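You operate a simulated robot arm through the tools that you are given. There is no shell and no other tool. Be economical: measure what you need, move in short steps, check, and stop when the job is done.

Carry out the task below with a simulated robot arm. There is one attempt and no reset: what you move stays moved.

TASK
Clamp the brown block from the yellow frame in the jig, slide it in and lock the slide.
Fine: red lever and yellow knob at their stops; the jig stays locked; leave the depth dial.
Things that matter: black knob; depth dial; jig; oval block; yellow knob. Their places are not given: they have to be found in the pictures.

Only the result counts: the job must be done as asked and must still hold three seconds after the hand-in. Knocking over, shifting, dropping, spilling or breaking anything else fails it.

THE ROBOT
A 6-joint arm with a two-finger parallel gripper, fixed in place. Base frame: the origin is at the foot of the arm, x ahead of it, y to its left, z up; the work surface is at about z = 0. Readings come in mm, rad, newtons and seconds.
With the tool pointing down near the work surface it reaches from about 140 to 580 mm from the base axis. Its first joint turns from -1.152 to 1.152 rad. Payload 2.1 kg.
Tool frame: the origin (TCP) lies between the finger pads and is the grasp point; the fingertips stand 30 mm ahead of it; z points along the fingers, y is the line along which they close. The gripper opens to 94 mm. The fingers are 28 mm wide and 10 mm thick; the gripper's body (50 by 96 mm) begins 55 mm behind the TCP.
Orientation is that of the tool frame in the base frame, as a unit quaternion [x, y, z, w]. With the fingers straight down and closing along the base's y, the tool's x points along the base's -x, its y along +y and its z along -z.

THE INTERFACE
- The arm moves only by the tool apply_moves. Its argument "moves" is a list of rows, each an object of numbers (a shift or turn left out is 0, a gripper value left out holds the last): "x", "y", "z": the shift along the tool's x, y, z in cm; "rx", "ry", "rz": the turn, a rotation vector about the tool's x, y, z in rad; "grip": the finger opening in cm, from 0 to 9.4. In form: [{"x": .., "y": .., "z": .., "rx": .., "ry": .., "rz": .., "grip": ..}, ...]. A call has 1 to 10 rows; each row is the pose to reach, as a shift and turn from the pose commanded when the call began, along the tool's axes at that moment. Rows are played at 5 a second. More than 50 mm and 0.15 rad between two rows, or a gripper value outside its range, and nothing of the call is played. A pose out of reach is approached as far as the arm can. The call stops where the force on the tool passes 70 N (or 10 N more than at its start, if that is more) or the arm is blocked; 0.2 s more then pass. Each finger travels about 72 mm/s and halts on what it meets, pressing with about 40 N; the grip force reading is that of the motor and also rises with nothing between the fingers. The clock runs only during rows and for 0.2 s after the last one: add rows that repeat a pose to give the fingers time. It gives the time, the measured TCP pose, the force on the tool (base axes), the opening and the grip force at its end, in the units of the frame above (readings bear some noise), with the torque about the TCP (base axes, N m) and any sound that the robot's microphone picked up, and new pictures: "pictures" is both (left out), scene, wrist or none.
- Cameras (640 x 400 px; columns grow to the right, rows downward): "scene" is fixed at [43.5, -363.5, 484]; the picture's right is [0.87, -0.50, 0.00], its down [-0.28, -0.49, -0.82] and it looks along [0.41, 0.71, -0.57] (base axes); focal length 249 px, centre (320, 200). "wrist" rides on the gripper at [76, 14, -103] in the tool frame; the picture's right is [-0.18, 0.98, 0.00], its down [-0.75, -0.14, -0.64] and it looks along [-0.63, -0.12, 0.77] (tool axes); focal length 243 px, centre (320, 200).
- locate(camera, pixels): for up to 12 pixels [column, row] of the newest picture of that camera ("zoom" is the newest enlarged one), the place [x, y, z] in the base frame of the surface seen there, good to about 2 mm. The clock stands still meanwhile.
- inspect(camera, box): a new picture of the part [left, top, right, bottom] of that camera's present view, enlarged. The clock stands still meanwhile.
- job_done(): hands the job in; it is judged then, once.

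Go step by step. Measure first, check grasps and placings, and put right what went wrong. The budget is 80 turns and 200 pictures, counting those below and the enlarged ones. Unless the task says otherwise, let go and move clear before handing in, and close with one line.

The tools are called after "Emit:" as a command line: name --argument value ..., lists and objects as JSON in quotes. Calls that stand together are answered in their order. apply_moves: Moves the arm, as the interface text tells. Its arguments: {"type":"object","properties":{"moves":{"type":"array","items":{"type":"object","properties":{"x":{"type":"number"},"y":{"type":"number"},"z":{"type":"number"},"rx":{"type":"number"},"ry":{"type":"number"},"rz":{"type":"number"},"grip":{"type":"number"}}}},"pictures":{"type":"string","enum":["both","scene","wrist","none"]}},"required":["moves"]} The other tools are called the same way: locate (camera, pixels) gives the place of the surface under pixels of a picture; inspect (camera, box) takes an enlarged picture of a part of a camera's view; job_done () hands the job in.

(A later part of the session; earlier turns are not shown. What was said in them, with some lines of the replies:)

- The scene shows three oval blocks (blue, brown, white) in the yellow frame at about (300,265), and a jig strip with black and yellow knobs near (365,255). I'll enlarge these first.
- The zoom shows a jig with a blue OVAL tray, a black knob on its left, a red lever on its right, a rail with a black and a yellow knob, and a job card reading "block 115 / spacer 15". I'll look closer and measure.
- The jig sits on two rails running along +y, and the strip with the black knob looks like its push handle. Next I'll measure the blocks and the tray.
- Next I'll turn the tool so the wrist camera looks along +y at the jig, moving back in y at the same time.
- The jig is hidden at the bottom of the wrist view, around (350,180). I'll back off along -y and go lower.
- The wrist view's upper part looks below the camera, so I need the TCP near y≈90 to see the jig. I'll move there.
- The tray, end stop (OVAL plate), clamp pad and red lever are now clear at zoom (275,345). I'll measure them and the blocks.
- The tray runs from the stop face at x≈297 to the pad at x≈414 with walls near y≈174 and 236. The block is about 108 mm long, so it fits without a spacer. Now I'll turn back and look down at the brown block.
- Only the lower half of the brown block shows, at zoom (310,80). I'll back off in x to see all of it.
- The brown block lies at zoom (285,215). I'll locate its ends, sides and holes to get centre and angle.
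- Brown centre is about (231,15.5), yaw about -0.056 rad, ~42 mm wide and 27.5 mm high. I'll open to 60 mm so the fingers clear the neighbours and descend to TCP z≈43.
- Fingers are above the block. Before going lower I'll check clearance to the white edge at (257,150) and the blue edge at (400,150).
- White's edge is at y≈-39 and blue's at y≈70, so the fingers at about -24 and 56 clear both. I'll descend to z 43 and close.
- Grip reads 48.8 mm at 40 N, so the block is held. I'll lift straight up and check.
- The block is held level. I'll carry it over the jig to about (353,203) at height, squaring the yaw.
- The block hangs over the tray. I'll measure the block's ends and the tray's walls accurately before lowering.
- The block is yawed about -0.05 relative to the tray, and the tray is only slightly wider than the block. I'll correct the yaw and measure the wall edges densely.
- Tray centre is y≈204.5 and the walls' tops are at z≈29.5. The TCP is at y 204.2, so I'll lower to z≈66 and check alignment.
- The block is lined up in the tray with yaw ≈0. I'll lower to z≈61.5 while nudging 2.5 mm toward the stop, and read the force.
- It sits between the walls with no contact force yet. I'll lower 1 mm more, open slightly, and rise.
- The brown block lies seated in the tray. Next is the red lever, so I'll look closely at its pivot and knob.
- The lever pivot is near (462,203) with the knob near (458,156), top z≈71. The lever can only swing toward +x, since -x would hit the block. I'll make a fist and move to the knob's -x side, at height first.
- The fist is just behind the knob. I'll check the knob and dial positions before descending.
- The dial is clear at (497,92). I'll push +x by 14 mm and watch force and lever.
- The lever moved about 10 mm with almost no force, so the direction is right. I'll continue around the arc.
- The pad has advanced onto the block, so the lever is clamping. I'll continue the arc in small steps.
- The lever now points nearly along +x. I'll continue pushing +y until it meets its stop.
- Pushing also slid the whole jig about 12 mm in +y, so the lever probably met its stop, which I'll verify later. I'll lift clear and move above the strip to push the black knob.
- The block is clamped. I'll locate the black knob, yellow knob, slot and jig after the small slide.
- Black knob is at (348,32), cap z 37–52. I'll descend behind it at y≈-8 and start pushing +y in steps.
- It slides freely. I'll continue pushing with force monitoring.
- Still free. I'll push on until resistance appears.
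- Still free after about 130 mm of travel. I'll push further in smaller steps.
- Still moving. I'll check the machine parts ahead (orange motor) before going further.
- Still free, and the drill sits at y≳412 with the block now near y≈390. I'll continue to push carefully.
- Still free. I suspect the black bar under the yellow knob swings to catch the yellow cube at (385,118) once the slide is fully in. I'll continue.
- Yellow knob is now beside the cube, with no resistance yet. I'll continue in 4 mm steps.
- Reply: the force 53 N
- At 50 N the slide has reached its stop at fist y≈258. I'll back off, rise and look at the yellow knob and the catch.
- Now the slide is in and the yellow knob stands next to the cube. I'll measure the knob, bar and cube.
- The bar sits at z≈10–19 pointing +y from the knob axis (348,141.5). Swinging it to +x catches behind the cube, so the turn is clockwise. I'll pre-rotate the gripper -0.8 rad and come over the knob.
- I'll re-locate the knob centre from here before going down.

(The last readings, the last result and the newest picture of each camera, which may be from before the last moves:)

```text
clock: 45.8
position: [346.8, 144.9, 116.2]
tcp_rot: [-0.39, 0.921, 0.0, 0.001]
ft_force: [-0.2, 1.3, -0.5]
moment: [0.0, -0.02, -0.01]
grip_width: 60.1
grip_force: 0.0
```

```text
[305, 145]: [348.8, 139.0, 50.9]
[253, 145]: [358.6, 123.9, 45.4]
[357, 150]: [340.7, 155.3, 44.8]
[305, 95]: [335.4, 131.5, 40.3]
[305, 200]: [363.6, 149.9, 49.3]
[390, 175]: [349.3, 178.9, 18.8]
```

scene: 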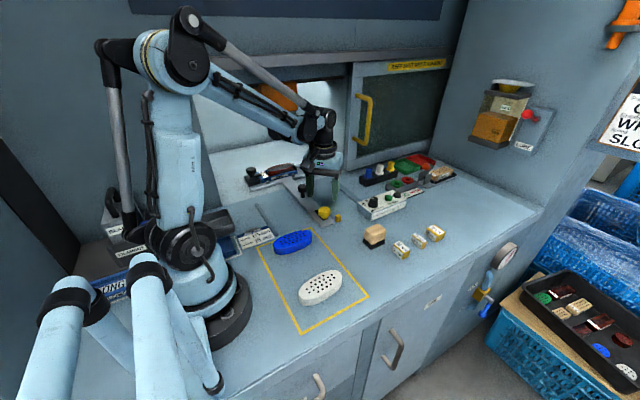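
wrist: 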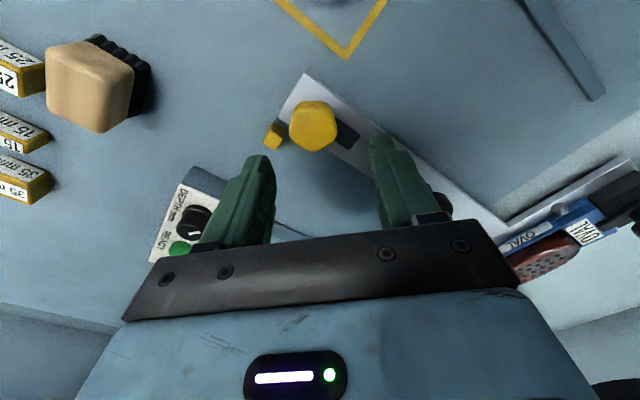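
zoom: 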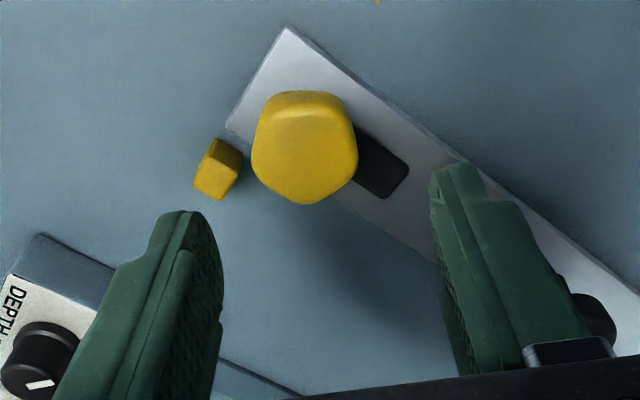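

Knob centre is about (349,140.5). I'll descend to z≈58 and close on the knob.

Emit:
apply_moves --moves '[{"x": 0.05, "y": -0.15, "z": 2}, {"x": 0.05, "y": -0.15, "z": 4.5}, {"x": 0.05, "y": -0.15, "z": 5.8}, {"x": 0.05, "y": -0.15, "z": 5.8}, {"x": 0.05, "y": -0.15, "z": 5.8, "grip": 2.4}, {"x": 0.05, "y": -0.15, "z": 5.8, "grip": 2.4}, {"x": 0.05, "y": -0.15, "z": 5.8, "grip": 2.4}, {"x": 0.05, "y": -0.15, "z": 5.8, "grip": 2.4}]' --pictures "scene"

Emit:
inspect --camera "scene" --box '[285, 170, 365, 240]'

```text
clock: 47.6
position: [351.6, 140.6, 60.1]
tcp_rot: [-0.389, 0.921, -0.003, 0.002]
ft_force: [22.6, -16.0, -23.6]
moment: [0.32, -0.54, -0.03]
grip_width: 37.2
grip_force: 44.9
```

scene: 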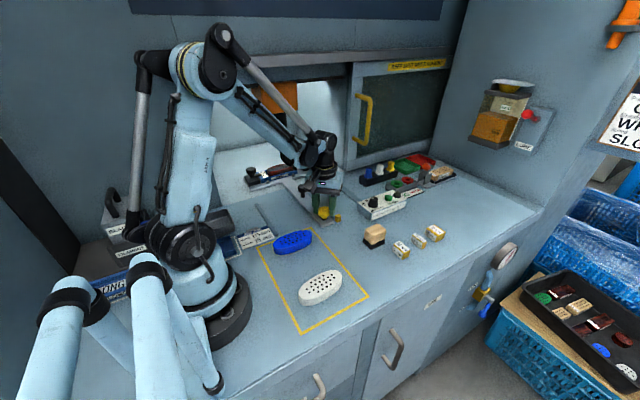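

```text
5.71 times, centred on (325, 205) of scene
```

zoom: 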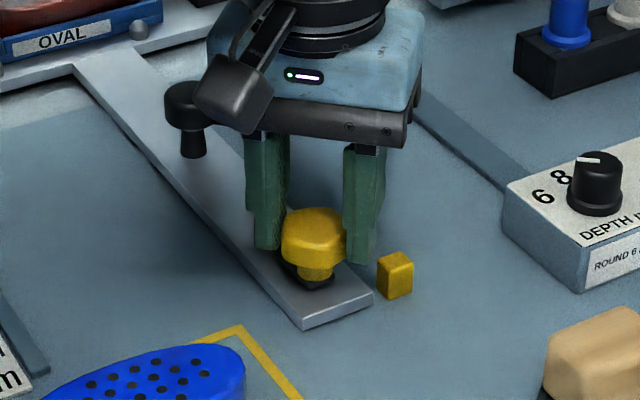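

I have the knob, but with a 27 N side load. I'll shift 3 mm to relieve it and then turn clockwise a little as a test.

Emit:
apply_moves --moves '[{"y": -0.25, "z": 0.05}, {"y": -0.25, "rz": 0.1}, {"y": -0.25, "rz": 0.2}, {"y": -0.25, "rz": 0.3}, {"y": -0.25, "rz": 0.4}, {"y": -0.25, "rz": 0.4}]' --pictures "both"

Emit:
inspect --camera "scene" --box '[285, 170, 365, 240]'

Emit:
inspect --camera "wrist" --box '[200, 60, 440, 240]'

```text
clock: 49.0
position: [351.2, 140.7, 60.4]
tcp_rot: [-0.198, 0.98, -0.001, 0.002]
ft_force: [18.3, -9.3, -10.2]
moment: [-0.42, -0.31, -0.01]
grip_width: 36.9
grip_force: 44.7
```

scene: 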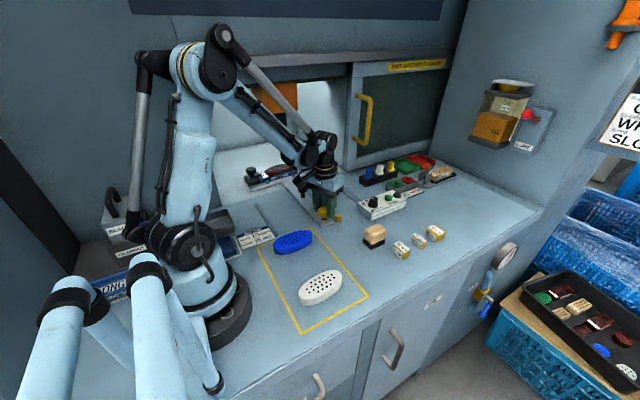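
wrist: 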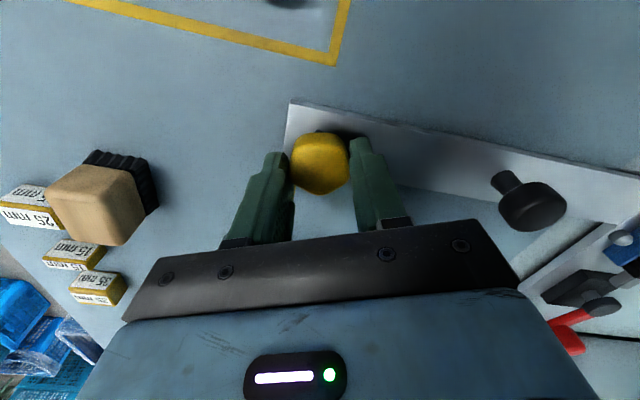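

```text
5.71 times, centred on (325, 205) of scene
```

zoom: 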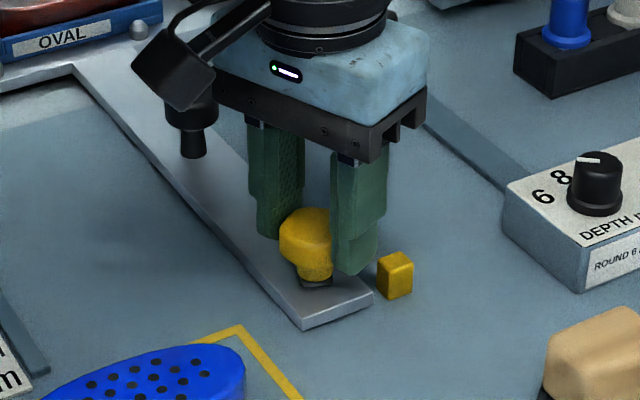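

```text
2.22 times, centred on (320, 150) of wrist
```

zoom: 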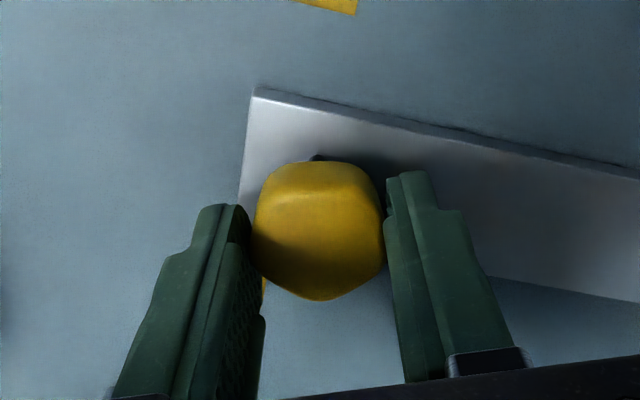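

The knob is turning with the gripper. I'll relieve the remaining side load and continue the turn.

Emit:
apply_moves --moves '[{"x": -0.15, "y": -0.17}, {"x": -0.15, "y": -0.17, "rz": 0.12}, {"x": -0.15, "y": -0.17, "rz": 0.24}, {"x": -0.15, "y": -0.17, "rz": 0.36}, {"x": -0.15, "y": -0.17, "rz": 0.48}, {"x": -0.15, "y": -0.17, "rz": 0.6}, {"x": -0.15, "y": -0.17, "rz": 0.72}, {"x": -0.15, "y": -0.17, "rz": 0.84}, {"x": -0.15, "y": -0.17, "rz": 0.84}]' --pictures "both"

Emit:
inspect --camera "scene" --box '[285, 170, 365, 240]'

Emit:
inspect --camera "wrist" --box '[200, 60, 440, 240]'

```text
clock: 51.0
position: [351.3, 140.2, 60.5]
tcp_rot: [0.219, 0.976, -0.002, -0.002]
ft_force: [-22.6, -17.9, -1.7]
moment: [-0.77, -0.37, 0.02]
grip_width: 37.1
grip_force: 44.7
```

scene: 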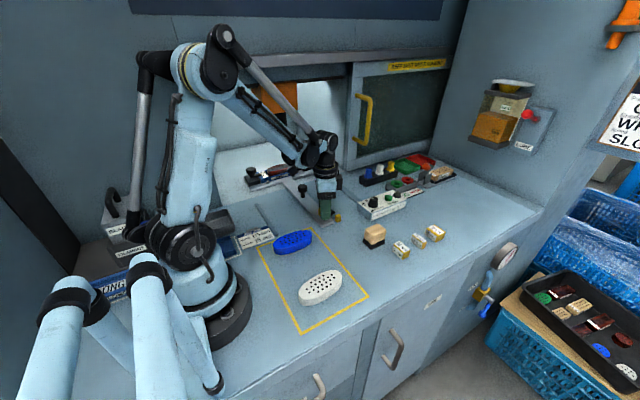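
wrist: 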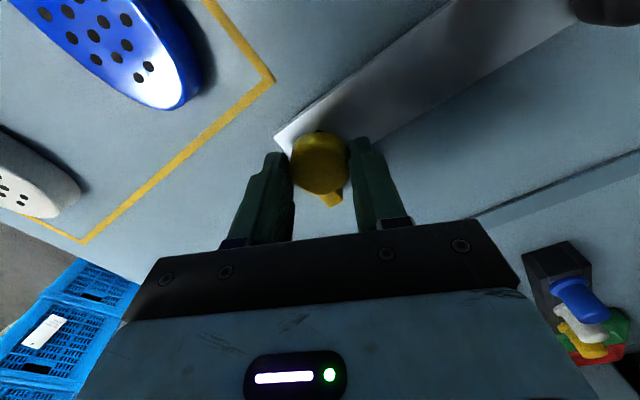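

```text
5.71 times, centred on (325, 205) of scene
```

zoom: 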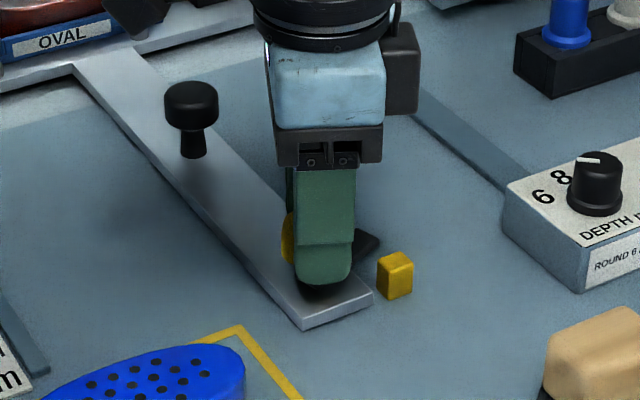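

```text
2.22 times, centred on (320, 150) of wrist
```

zoom: 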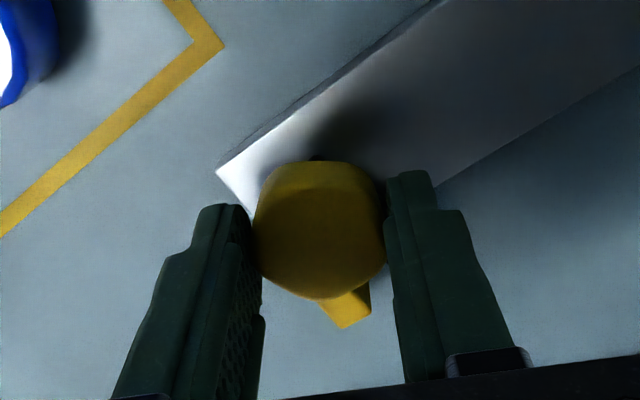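

The bar is swinging toward the cube as expected. I'll relieve the side load and turn on to the stop.

Emit:
apply_moves --moves '[{"x": 0.1, "y": -0.25}, {"x": 0.1, "y": -0.25, "rz": 0.1}, {"x": 0.1, "y": -0.25, "rz": 0.2}, {"x": 0.1, "y": -0.25, "rz": 0.3}, {"x": 0.1, "y": -0.25, "rz": 0.36}, {"x": 0.1, "y": -0.25, "rz": 0.36}]' --pictures "both"

Emit:
inspect --camera "scene" --box '[285, 170, 365, 240]'

Emit:
inspect --camera "wrist" --box '[200, 60, 440, 240]'

```text
clock: 52.4
position: [351.4, 138.8, 59.7]
tcp_rot: [0.389, 0.921, 0.001, 0.0]
ft_force: [-6.8, 2.8, -6.5]
moment: [-0.13, -0.18, 0.68]
grip_width: 37.0
grip_force: 44.8
```

scene: 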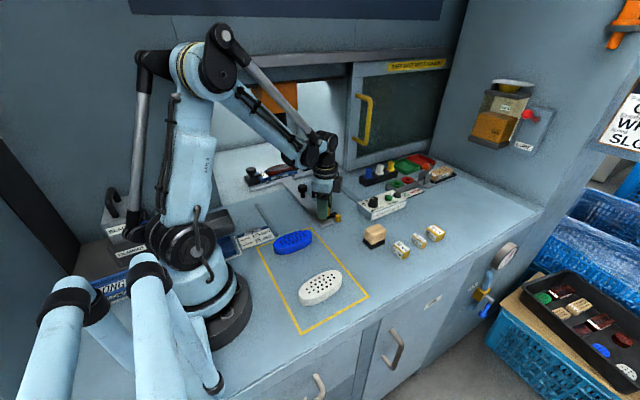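
wrist: 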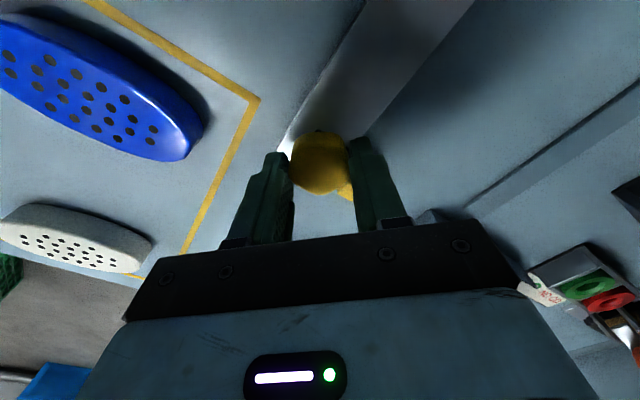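

```text
5.71 times, centred on (325, 205) of scene
```

zoom: 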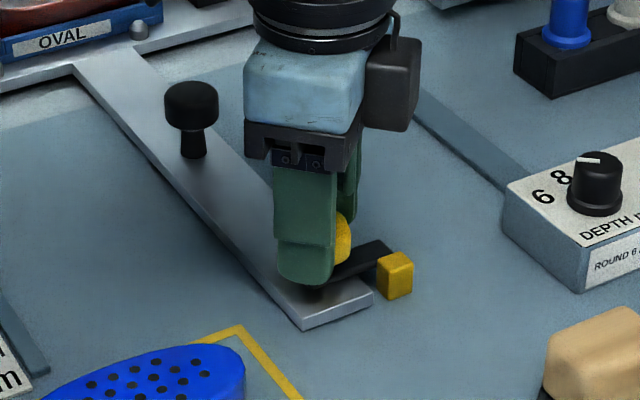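

```text
2.22 times, centred on (320, 150) of wrist
```

zoom: 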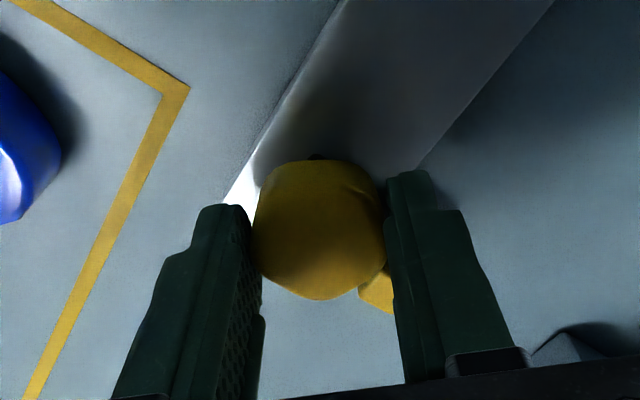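

The bar is behind the cube and torque has risen to 0.68 N·m, meaning a stop. I'll turn slightly more to confirm.

Emit:
apply_moves --moves '[{"rz": 0.06}, {"rz": 0.12}, {"rz": 0.12}]' --pictures "none"

```text
clock: 53.2
position: [351.6, 139.1, 60.7]
tcp_rot: [0.444, 0.896, 0.0, 0.002]
ft_force: [2.5, -3.4, 2.9]
moment: [-0.18, -0.02, 0.75]
grip_width: 37.3
grip_force: 44.8
```

Torque stays at 0.75 N·m (slipping), so the knob is at its stop. I'll release, rise, and check.

Emit:
apply_moves --moves '[{"grip": 5.5}, {"grip": 6}, {"grip": 6}, {"z": -3, "grip": 6}, {"z": -7, "grip": 6}, {"z": -11, "grip": 6}, {"z": -13, "grip": 6}, {"z": -13}]' --pictures "both"

Emit:
inspect --camera "scene" --box '[285, 180, 365, 240]'

Emit:
inspect --camera "scene" --box '[235, 130, 335, 210]'

```text
clock: 55.0
position: [349.1, 138.1, 192.3]
tcp_rot: [0.444, 0.896, 0.0, 0.0]
ft_force: [-0.2, -0.2, 0.1]
moment: [0.02, 0.02, -0.01]
grip_width: 60.0
grip_force: 0.0
```

scene: 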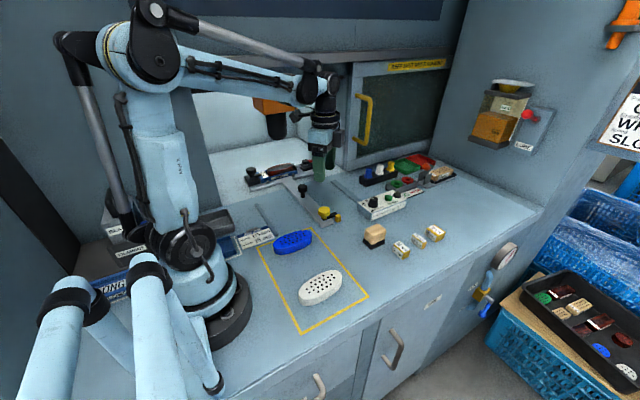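
wrist: 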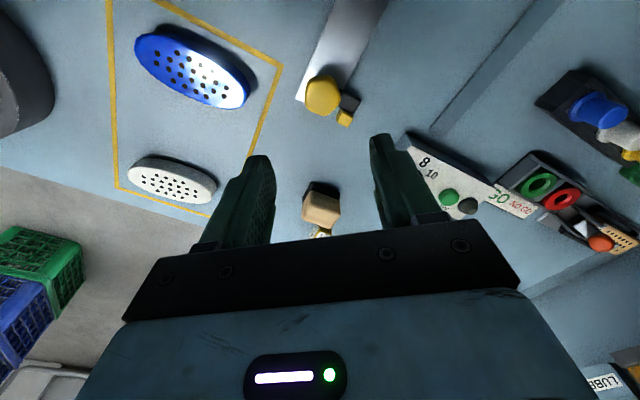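

```text
6.67 times, centred on (325, 210) of scene
```

zoom: 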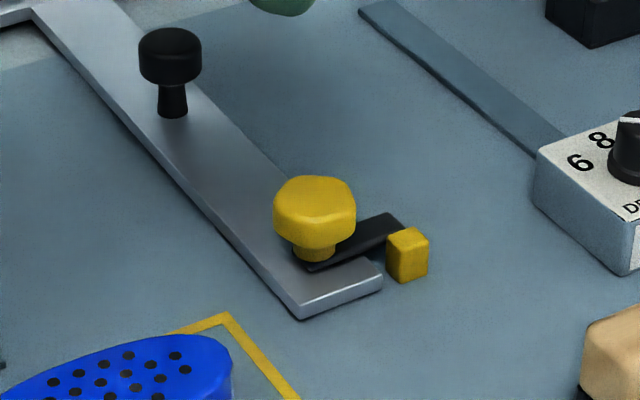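

```text
5.00 times, centred on (285, 170) of scene
```

zoom: 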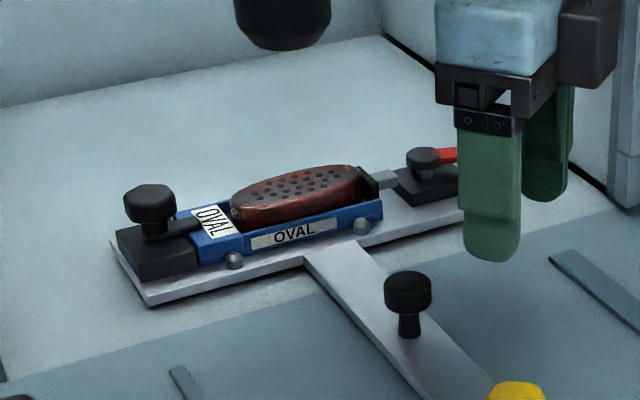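

The bar is locked behind the cube, and the jig and block are in. I'll move the arm clear to check the red lever's angle.

Emit:
apply_moves --moves '[{"z": -2, "rz": -0.14}, {"z": -4, "rz": -0.28}, {"z": -6, "rz": -0.42}, {"z": -7, "rz": -0.56}, {"z": -7, "rz": -0.7}, {"z": -7, "rz": -0.84}, {"z": -7, "rz": -0.92}]' --pictures "wrist"

Emit:
apply_moves --moves '[{"y": -4}, {"y": -8}, {"y": -12}, {"y": -16}, {"y": -16}]' --pictures "scene"

Emit:
inspect --camera "scene" --box '[280, 140, 340, 195]'

```text
clock: 56.6
position: [349.2, 138.2, 260.5]
tcp_rot: [0.0, 1.0, -0.001, 0.001]
ft_force: [0.1, 0.4, 0.7]
moment: [-0.02, -0.01, 0.01]
grip_width: 60.1
grip_force: 0.1
```

wrist: 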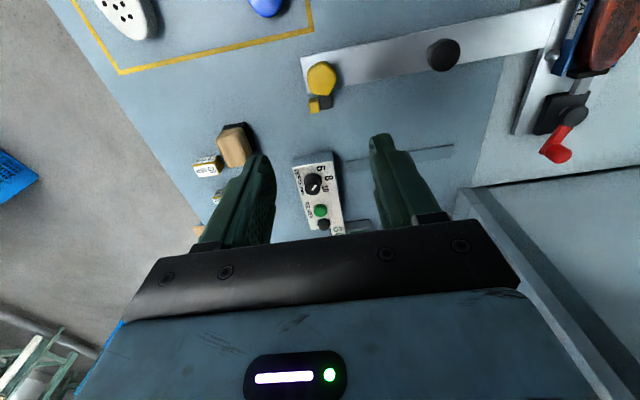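

```text
clock: 57.8
position: [349.9, -22.3, 257.8]
tcp_rot: [-0.001, 1.0, 0.001, 0.001]
ft_force: [-0.3, 0.3, -0.3]
moment: [0.02, -0.03, 0.02]
grip_width: 60.1
grip_force: 0.1
```

scene: 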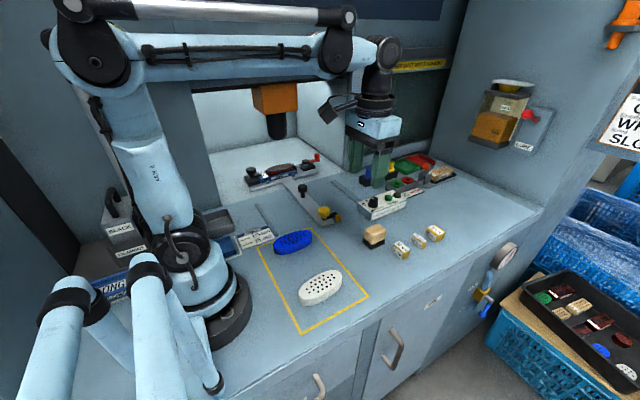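

```text
7.27 times, centred on (310, 168) of scene
```

zoom: 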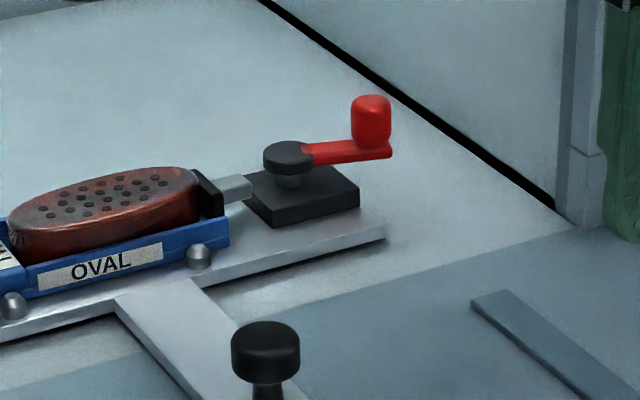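

The pad presses the block's end, and the lever points roughly +x. I'll measure its angle.

Emit:
locate --camera "zoom" --pixels '[[288, 150], [265, 152], [312, 148], [288, 143], [288, 162], [325, 150], [340, 145], [340, 152], [370, 103], [370, 120], [388, 150], [250, 190]]'

Emit:
locate --camera "zoom" --pixels '[[198, 257], [12, 305], [210, 195], [250, 185], [265, 345], [320, 147], [350, 143], [270, 150], [305, 150], [357, 210], [270, 225], [350, 120]]'

```text
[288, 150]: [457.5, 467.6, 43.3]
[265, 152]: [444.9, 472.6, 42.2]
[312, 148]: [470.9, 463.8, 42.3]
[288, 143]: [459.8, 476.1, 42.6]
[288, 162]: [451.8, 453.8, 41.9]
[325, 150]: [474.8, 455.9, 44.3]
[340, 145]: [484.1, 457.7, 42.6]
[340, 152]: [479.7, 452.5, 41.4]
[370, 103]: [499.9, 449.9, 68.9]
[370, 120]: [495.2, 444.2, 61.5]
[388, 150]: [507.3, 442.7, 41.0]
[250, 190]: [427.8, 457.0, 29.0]
```

```text
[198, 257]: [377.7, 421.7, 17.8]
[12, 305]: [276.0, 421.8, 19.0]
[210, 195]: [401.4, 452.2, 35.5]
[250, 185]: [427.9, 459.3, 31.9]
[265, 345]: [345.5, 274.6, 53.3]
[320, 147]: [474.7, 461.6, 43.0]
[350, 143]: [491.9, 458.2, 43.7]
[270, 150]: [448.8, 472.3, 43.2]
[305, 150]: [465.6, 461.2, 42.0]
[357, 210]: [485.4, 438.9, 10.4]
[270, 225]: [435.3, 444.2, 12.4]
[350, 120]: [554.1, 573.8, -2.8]
```

The lever sits at about -18° (it began near -93°), and I must be sure that is its stop. With the slide locked I can test it with a gentle push, but it is 670 mm out, so the tool must tilt. I'll measure the drill and cabinet walls for clearance.

Emit:
locate --camera "scene" --pixels '[[277, 135], [277, 117], [267, 120], [290, 128], [275, 95], [350, 167], [354, 185], [335, 165], [300, 85], [345, 75], [255, 95], [350, 100]]'

Emit:
inspect --camera "scene" --box '[190, 60, 390, 200]'

```text
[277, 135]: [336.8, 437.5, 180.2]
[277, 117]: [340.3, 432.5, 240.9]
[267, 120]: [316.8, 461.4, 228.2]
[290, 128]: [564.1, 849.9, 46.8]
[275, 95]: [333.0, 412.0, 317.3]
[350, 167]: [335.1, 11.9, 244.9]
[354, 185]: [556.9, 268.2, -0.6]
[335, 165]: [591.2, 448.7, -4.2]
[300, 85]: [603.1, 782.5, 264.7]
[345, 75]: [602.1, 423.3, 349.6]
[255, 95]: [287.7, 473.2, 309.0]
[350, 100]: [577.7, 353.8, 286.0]
```

```text
2.86 times, centred on (290, 130) of scene
```

zoom: 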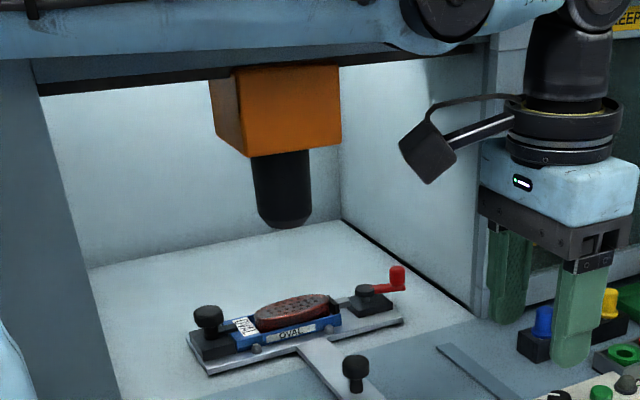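

Clearance is good, with the drill at x<385 and the wall at x≈590. I'll approach with yaw 1.0 rad and 0.6 rad outward tilt, beginning with the yaw and a move to (380,200,260).

Emit:
apply_moves --moves '[{"x": -0.5, "y": 3.5, "rz": -0.14, "grip": 0}, {"x": -1, "y": 7, "rz": -0.28, "grip": 0}, {"x": -1.5, "y": 10.5, "rz": -0.42}, {"x": -2, "y": 14, "rz": -0.56}, {"x": -2.5, "y": 17.5, "rz": -0.7}, {"x": -3, "y": 20, "rz": -0.84}, {"x": -3, "y": 22, "rz": -1.0}, {"x": -3, "y": 22, "rz": -1.0}]' --pictures "none"

Emit:
apply_moves --moves '[{"ry": -0.12, "z": 1}, {"ry": -0.24, "z": 2}, {"ry": -0.36, "z": 3}, {"ry": -0.48, "z": 4}, {"ry": -0.6, "z": 5}, {"ry": -0.6, "z": 5}]' --pictures "both"

```text
refused: row 7 steps farther than a row can; nothing moved
```

```text
clock: 59.2
position: [350.0, -23.2, 210.2]
tcp_rot: [0.001, 0.955, 0.001, 0.297]
ft_force: [-0.5, -0.9, -0.1]
moment: [0.0, 0.01, 0.01]
grip_width: 59.9
grip_force: 0.1
```

scene: 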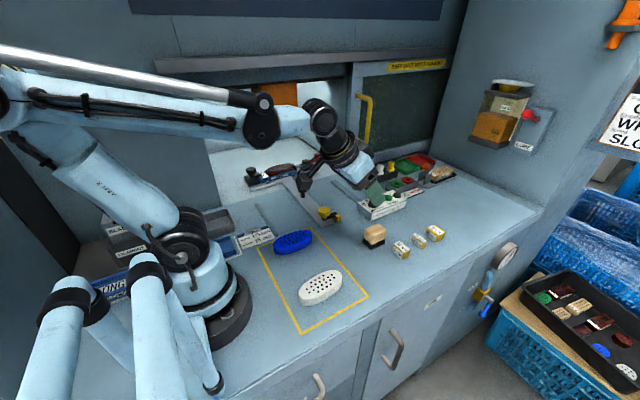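
wrist: 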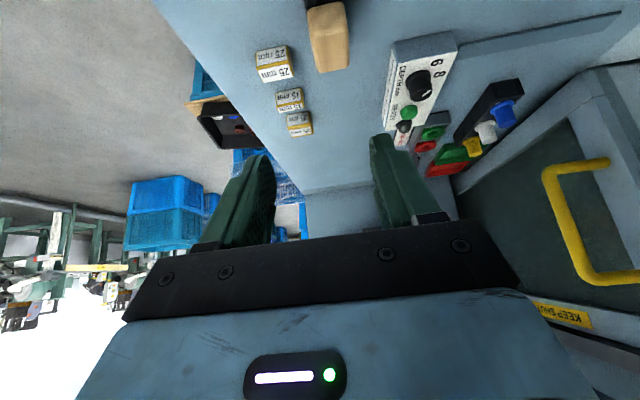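

The first call was refused (step too big), so the tilt happened in place harmlessly. I'll undo it and redo the sequence in order.

Emit:
apply_moves --moves '[{"x": -0.6, "z": -0.8, "ry": 0.12, "grip": 0}, {"x": -1.2, "z": -1.6, "ry": 0.24, "grip": 0}, {"x": -1.8, "z": -2.4, "ry": 0.36}, {"x": -2.4, "z": -3.2, "ry": 0.48}, {"x": -2.8, "z": -4.1, "ry": 0.6}, {"x": -2.8, "z": -4.1, "ry": 0.6}]' --pictures "none"

Emit:
apply_moves --moves '[{"x": -0.4, "y": 3, "rz": -0.13}, {"x": -0.8, "y": 6, "rz": -0.26}, {"x": -1.2, "y": 9, "rz": -0.39}, {"x": -1.6, "y": 12, "rz": -0.52}, {"x": -2.0, "y": 15, "rz": -0.65}, {"x": -2.5, "y": 18, "rz": -0.78}, {"x": -3, "y": 20, "rz": -0.9}, {"x": -3, "y": 22, "rz": -1.0}, {"x": -3, "y": 22, "rz": -1.0}]' --pictures "scene"

```text
clock: 60.6
position: [349.1, -22.6, 259.8]
tcp_rot: [-0.001, 1.0, 0.0, -0.001]
ft_force: [0.2, -0.2, -0.1]
moment: [-0.01, 0.01, -0.03]
grip_width: 0.0
grip_force: 32.8
```

```text
clock: 62.6
position: [381.3, 199.4, 261.3]
tcp_rot: [-0.48, 0.877, 0.001, 0.0]
ft_force: [0.6, 0.0, -0.5]
moment: [0.05, 0.02, 0.03]
grip_width: 0.0
grip_force: 33.3
```

scene: 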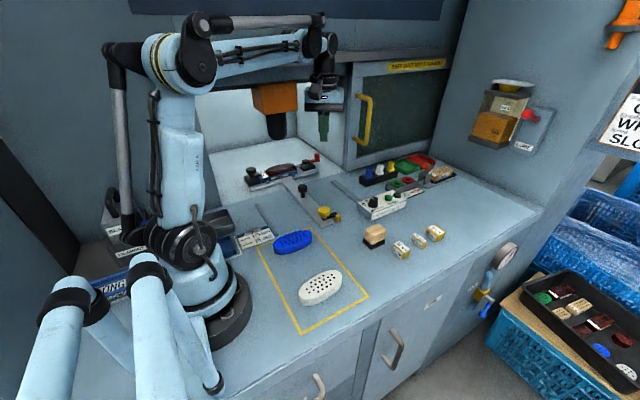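

Now I'll tilt outward while descending to z≈165 here, which is over empty bench.

Emit:
apply_moves --moves '[{"ry": -0.12, "z": 2}, {"ry": -0.24, "z": 4}, {"ry": -0.36, "z": 6}, {"ry": -0.48, "z": 8}, {"ry": -0.6, "z": 9.5}, {"ry": -0.6, "z": 9.5}]' --pictures "both"

```text
clock: 64.0
position: [381.8, 198.5, 165.6]
tcp_rot: [-0.458, 0.838, 0.142, 0.26]
ft_force: [-0.3, -0.1, 0.4]
moment: [0.01, -0.03, 0.0]
grip_width: 0.0
grip_force: 32.8
```

scene: 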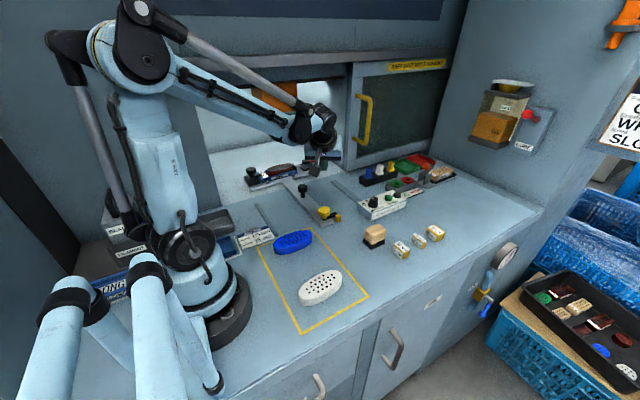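
wrist: 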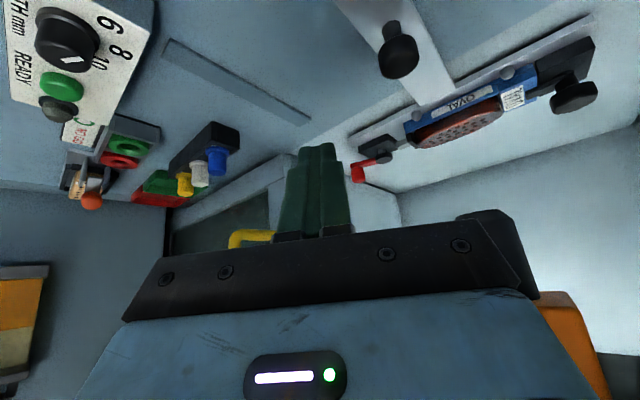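

The lever is visible at (365,168) in the wrist view. I'll move in 60% of the way and check.

Emit:
apply_moves --moves '[{"x": -2.5, "y": 0.6, "z": 2.8}, {"x": -5, "y": 1.2, "z": 5.6}, {"x": -7.5, "y": 1.8, "z": 8.4}, {"x": -9.5, "y": 2.4, "z": 10.4}, {"x": -9.5, "y": 2.4, "z": 10.4}]' --pictures "both"

Emit:
inspect --camera "scene" --box '[240, 80, 380, 200]'

```text
clock: 65.2
position: [436.9, 325.8, 134.5]
tcp_rot: [-0.458, 0.838, 0.142, 0.26]
ft_force: [0.3, 0.2, 0.2]
moment: [-0.02, 0.01, -0.04]
grip_width: 0.0
grip_force: 33.1
```

scene: 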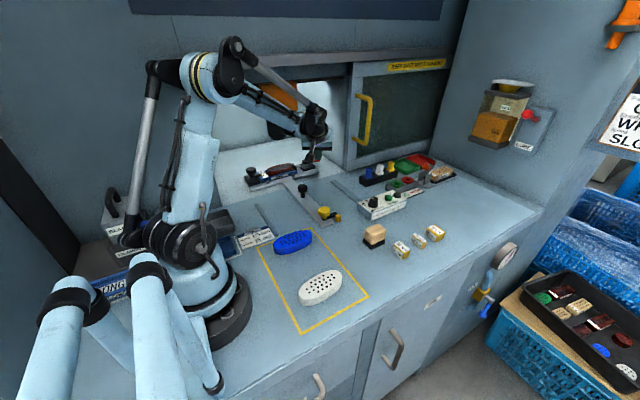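
wrist: 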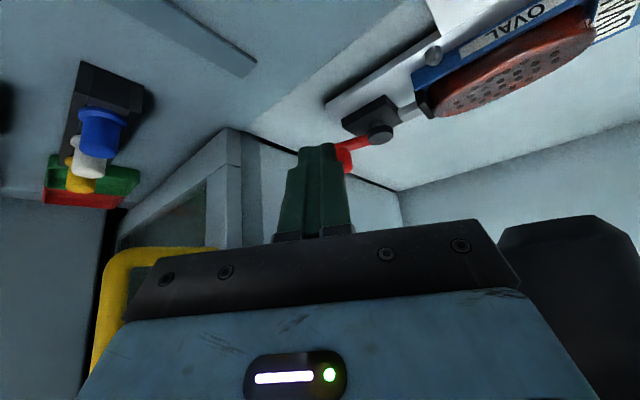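

```text
3.33 times, centred on (310, 140) of scene
```

zoom: 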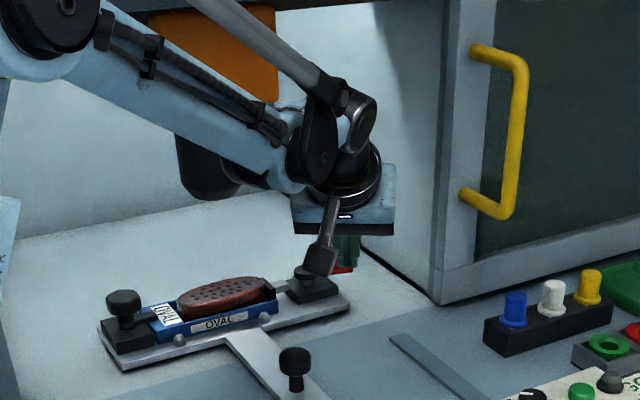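

Clear so far; the tip is about 130 mm from the knob. I'll move to about 25 mm short of it.

Emit:
apply_moves --moves '[{"x": -1.6, "y": 0.5, "z": 2.8}, {"x": -3.1, "y": 1.0, "z": 5.6}, {"x": -4.7, "y": 1.6, "z": 8.3}, {"x": -4.7, "y": 1.6, "z": 8.3}]' --pictures "both"

Emit:
inspect --camera "wrist" --box '[250, 40, 450, 200]'

Emit:
inspect --camera "scene" --box '[260, 120, 360, 200]'

```text
clock: 66.2
position: [467.8, 407.6, 91.1]
tcp_rot: [-0.458, 0.838, 0.142, 0.259]
ft_force: [0.1, 0.1, 0.3]
moment: [0.01, 0.03, -0.03]
grip_width: 0.0
grip_force: 32.8
```

scene: 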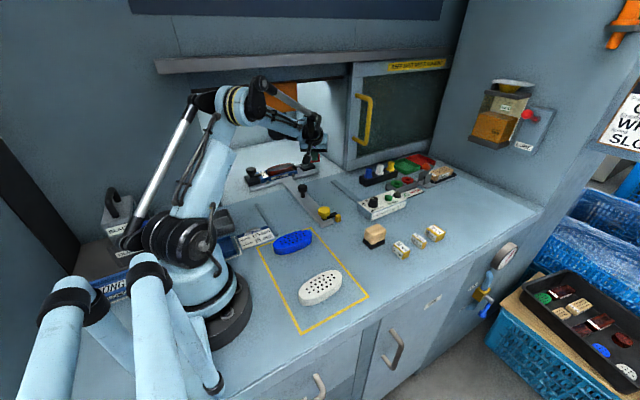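
wrist: 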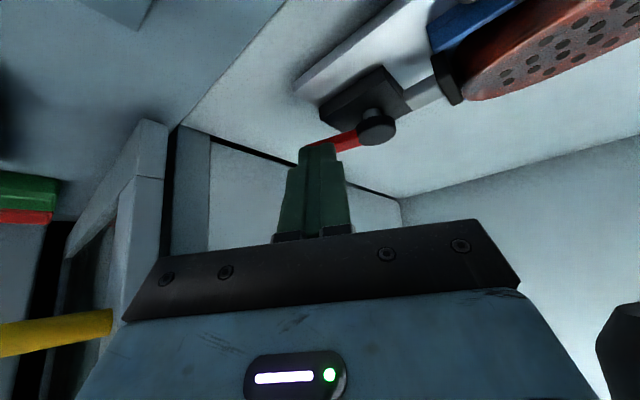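

```text
2.50 times, centred on (350, 120) of wrist
```

zoom: 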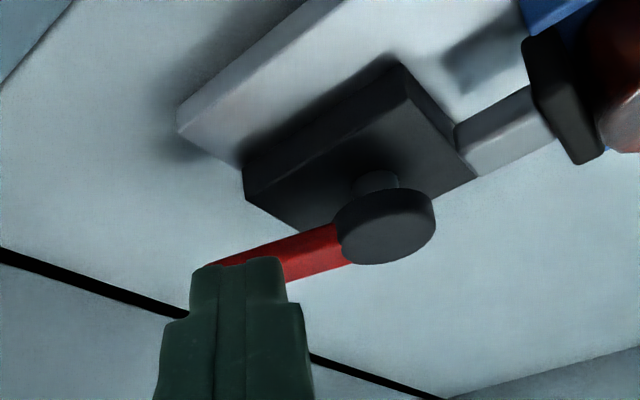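

```text
5.00 times, centred on (310, 160) of scene
```

zoom: 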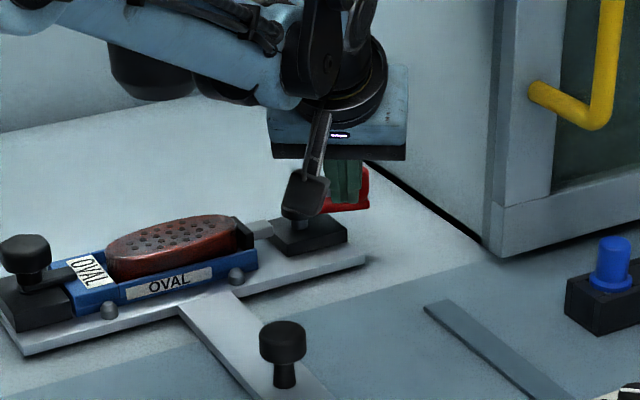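

The fist tip at about (477,422,66) points right at the lever knob. I'll advance slowly and read the force.

Emit:
apply_moves --moves '[{"x": -0.1, "z": 0.55}, {"x": -0.43, "z": 0.78}, {"x": -0.76, "z": 1.0}, {"x": -1.09, "z": 1.23}, {"x": -1.42, "z": 1.46}, {"x": -1.75, "z": 1.68}, {"x": -1.75, "z": 1.68}]' --pictures "both"

Emit:
inspect --camera "scene" --box '[280, 130, 360, 200]'

Emit:
inspect --camera "wrist" --box '[250, 40, 450, 200]'

```text
clock: 67.8
position: [479.9, 428.8, 87.3]
tcp_rot: [-0.458, 0.838, 0.142, 0.26]
ft_force: [0.4, 0.2, 0.0]
moment: [0.01, -0.01, 0.0]
grip_width: 0.1
grip_force: 33.0
```

scene: 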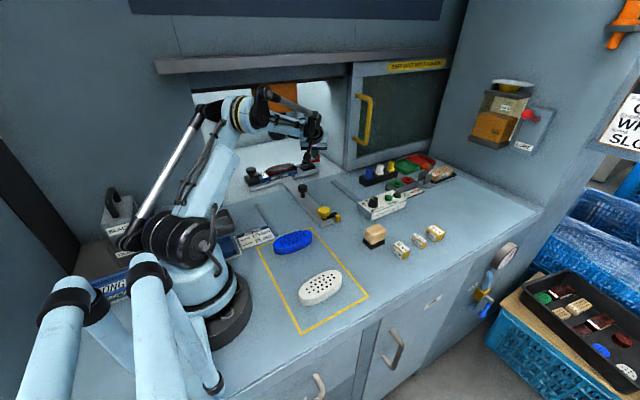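
wrist: 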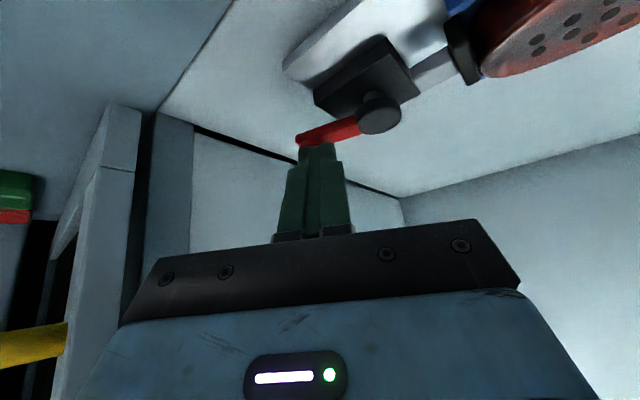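

```text
5.71 times, centred on (320, 165) of scene
```

zoom: 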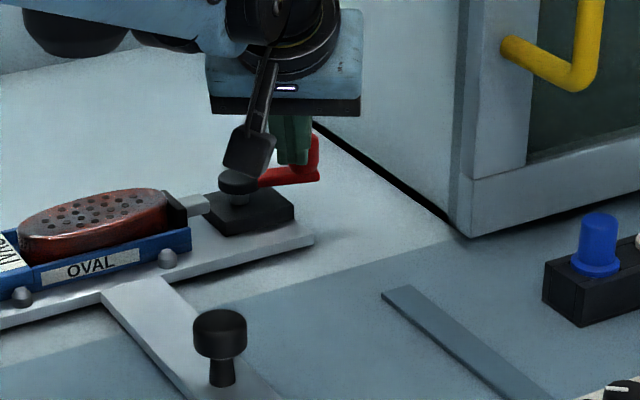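

```text
2.50 times, centred on (350, 120) of wrist
```

zoom: 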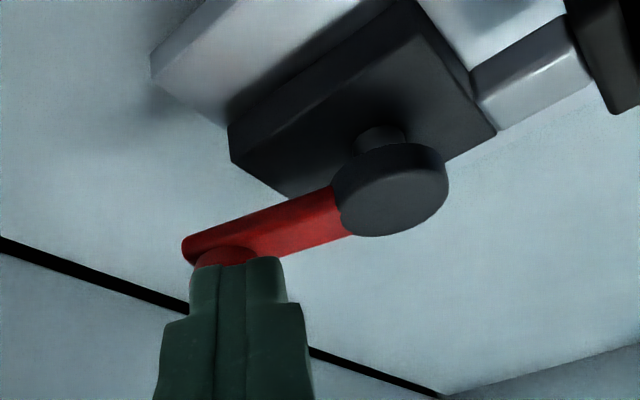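

The tip is almost touching the knob and there's still no force. I'll advance a further 10 mm in 2 mm steps.

Emit:
apply_moves --moves '[{"x": -0.17, "z": 0.11}, {"x": -0.33, "z": 0.23}, {"x": -0.5, "z": 0.34}, {"x": -0.66, "z": 0.45}, {"x": -0.83, "z": 0.57}, {"x": -0.83, "z": 0.57}]' --pictures "wrist"

Emit:
inspect --camera "wrist" --box '[250, 40, 450, 200]'

Emit:
inspect --camera "scene" --box '[280, 130, 360, 200]'

```text
clock: 69.1
position: [484.3, 433.7, 88.0]
tcp_rot: [-0.459, 0.839, 0.14, 0.255]
ft_force: [-11.4, -12.2, 14.1]
moment: [-0.06, 0.02, 0.02]
grip_width: 0.0
grip_force: 33.4
stopped in row 6: the force on the tool passed its limit at 72 N (the readings are from after the stop); the commanded pose is now the measured one
```

wrist: 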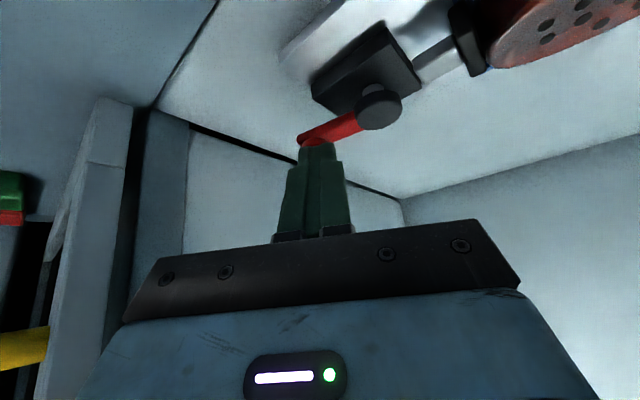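

```text
2.50 times, centred on (350, 120) of wrist
```

zoom: 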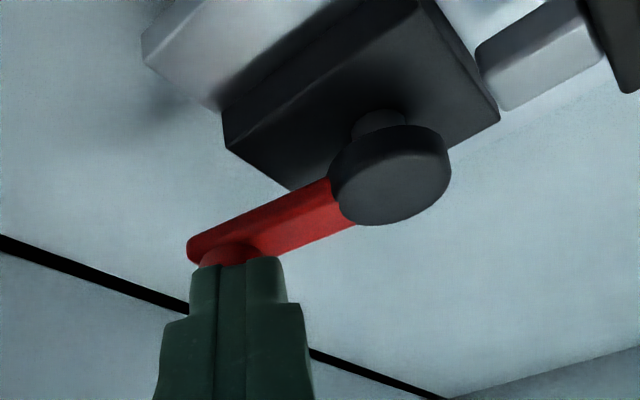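

```text
5.71 times, centred on (320, 165) of scene
```

zoom: 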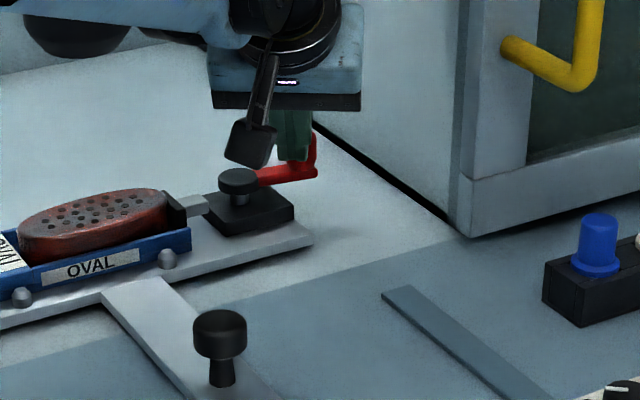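

The lever took 72 N after about 4 mm without swinging on, so it is at its stop. I'll retreat along the approach path.

Emit:
apply_moves --moves '[{"x": 1.0, "z": -0.7}, {"x": 3.0, "z": -2.1}, {"x": 5.0, "y": -1, "z": -4.5}, {"x": 7.5, "y": -1.5, "z": -7.5}, {"x": 10.0, "y": -2, "z": -10.5}, {"x": 12.5, "y": -2.5, "z": -13}, {"x": 15, "y": -3, "z": -16}, {"x": 17.5, "y": -3.5, "z": -19}, {"x": 19.5, "y": -4, "z": -22}, {"x": 19.5, "y": -4, "z": -22}]' --pictures "both"

```text
clock: 71.3
position: [363.7, 172.2, 161.9]
tcp_rot: [-0.459, 0.839, 0.141, 0.255]
ft_force: [-0.4, -0.6, 0.2]
moment: [-0.02, -0.02, -0.01]
grip_width: 0.1
grip_force: 32.8
```

scene: 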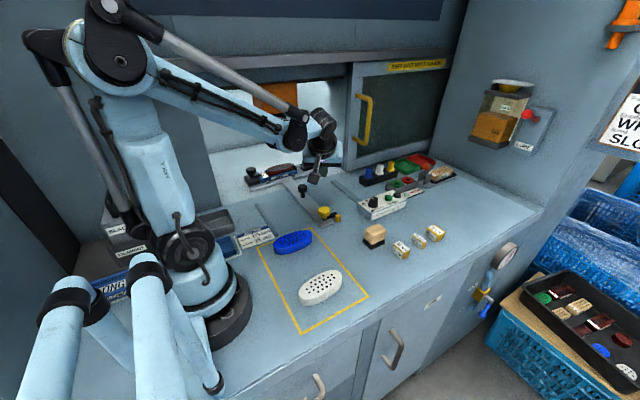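
wrist: 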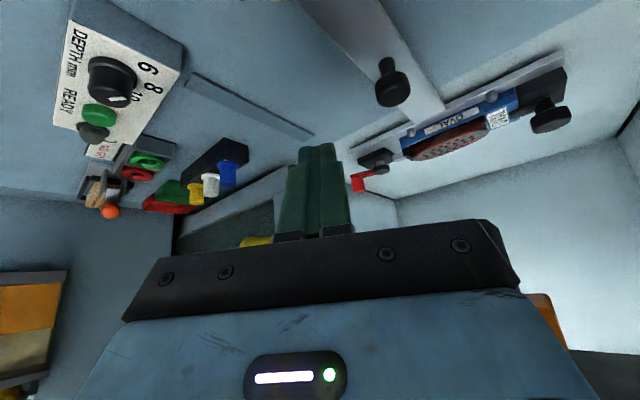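

Clear of the jig. I'll rise, untilt, and do a final inspection.

Emit:
apply_moves --moves '[{"x": 0.2, "z": -2, "ry": 0.12}, {"x": 0.4, "z": -4, "ry": 0.24}, {"x": 1, "z": -6, "ry": 0.36}, {"x": 2, "z": -9, "ry": 0.48}, {"x": 4, "z": -12, "ry": 0.6}, {"x": 6, "z": -15, "ry": 0.6}, {"x": 6, "z": -15, "ry": 0.6}]' --pictures "scene"

Emit:
inspect --camera "scene" --box '[235, 140, 365, 230]'

Emit:
inspect --camera "scene" --box '[290, 180, 430, 260]'

```text
clock: 72.9
position: [289.9, 60.1, 252.4]
tcp_rot: [-0.48, 0.877, -0.001, -0.004]
ft_force: [0.3, 0.2, -0.1]
moment: [0.01, -0.01, -0.02]
grip_width: 0.0
grip_force: 33.3
```

scene: 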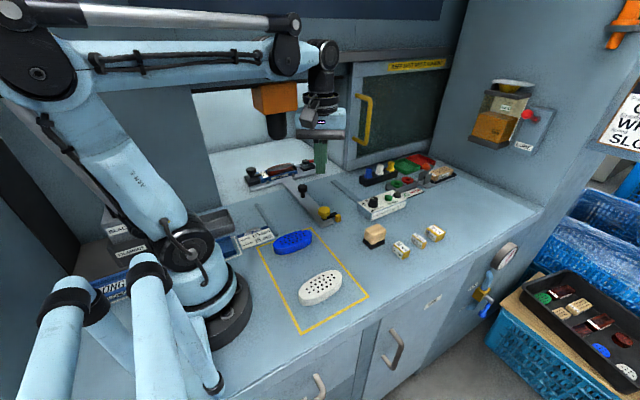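

```text
4.44 times, centred on (300, 185) of scene
```

zoom: 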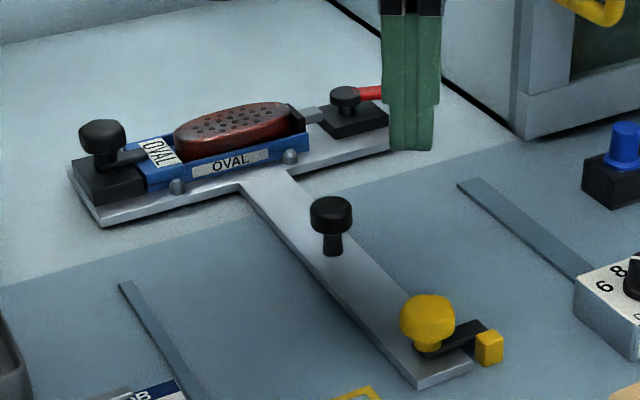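

```text
4.57 times, centred on (360, 220) of scene
```

zoom: 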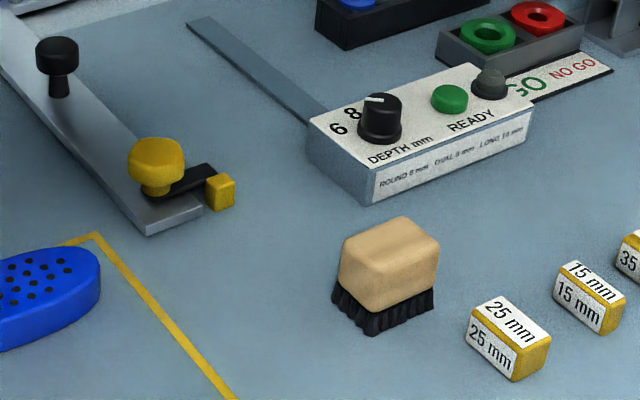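

The pictures show the brown block clamped in the jig, the slide fully in, and the yellow knob's bar locked behind the cube. The red lever held at its stop under a push, the jig's own lock is untouched and the dial is unchanged, so I'm handing in.

Emit:
job_done

```text
The job is handed in.
```

The brown block is clamped in the jig, the slide is pushed in to its stop and locked, and the red lever and yellow knob are both at their stops. The jig's own lock and the depth dial were left alone.
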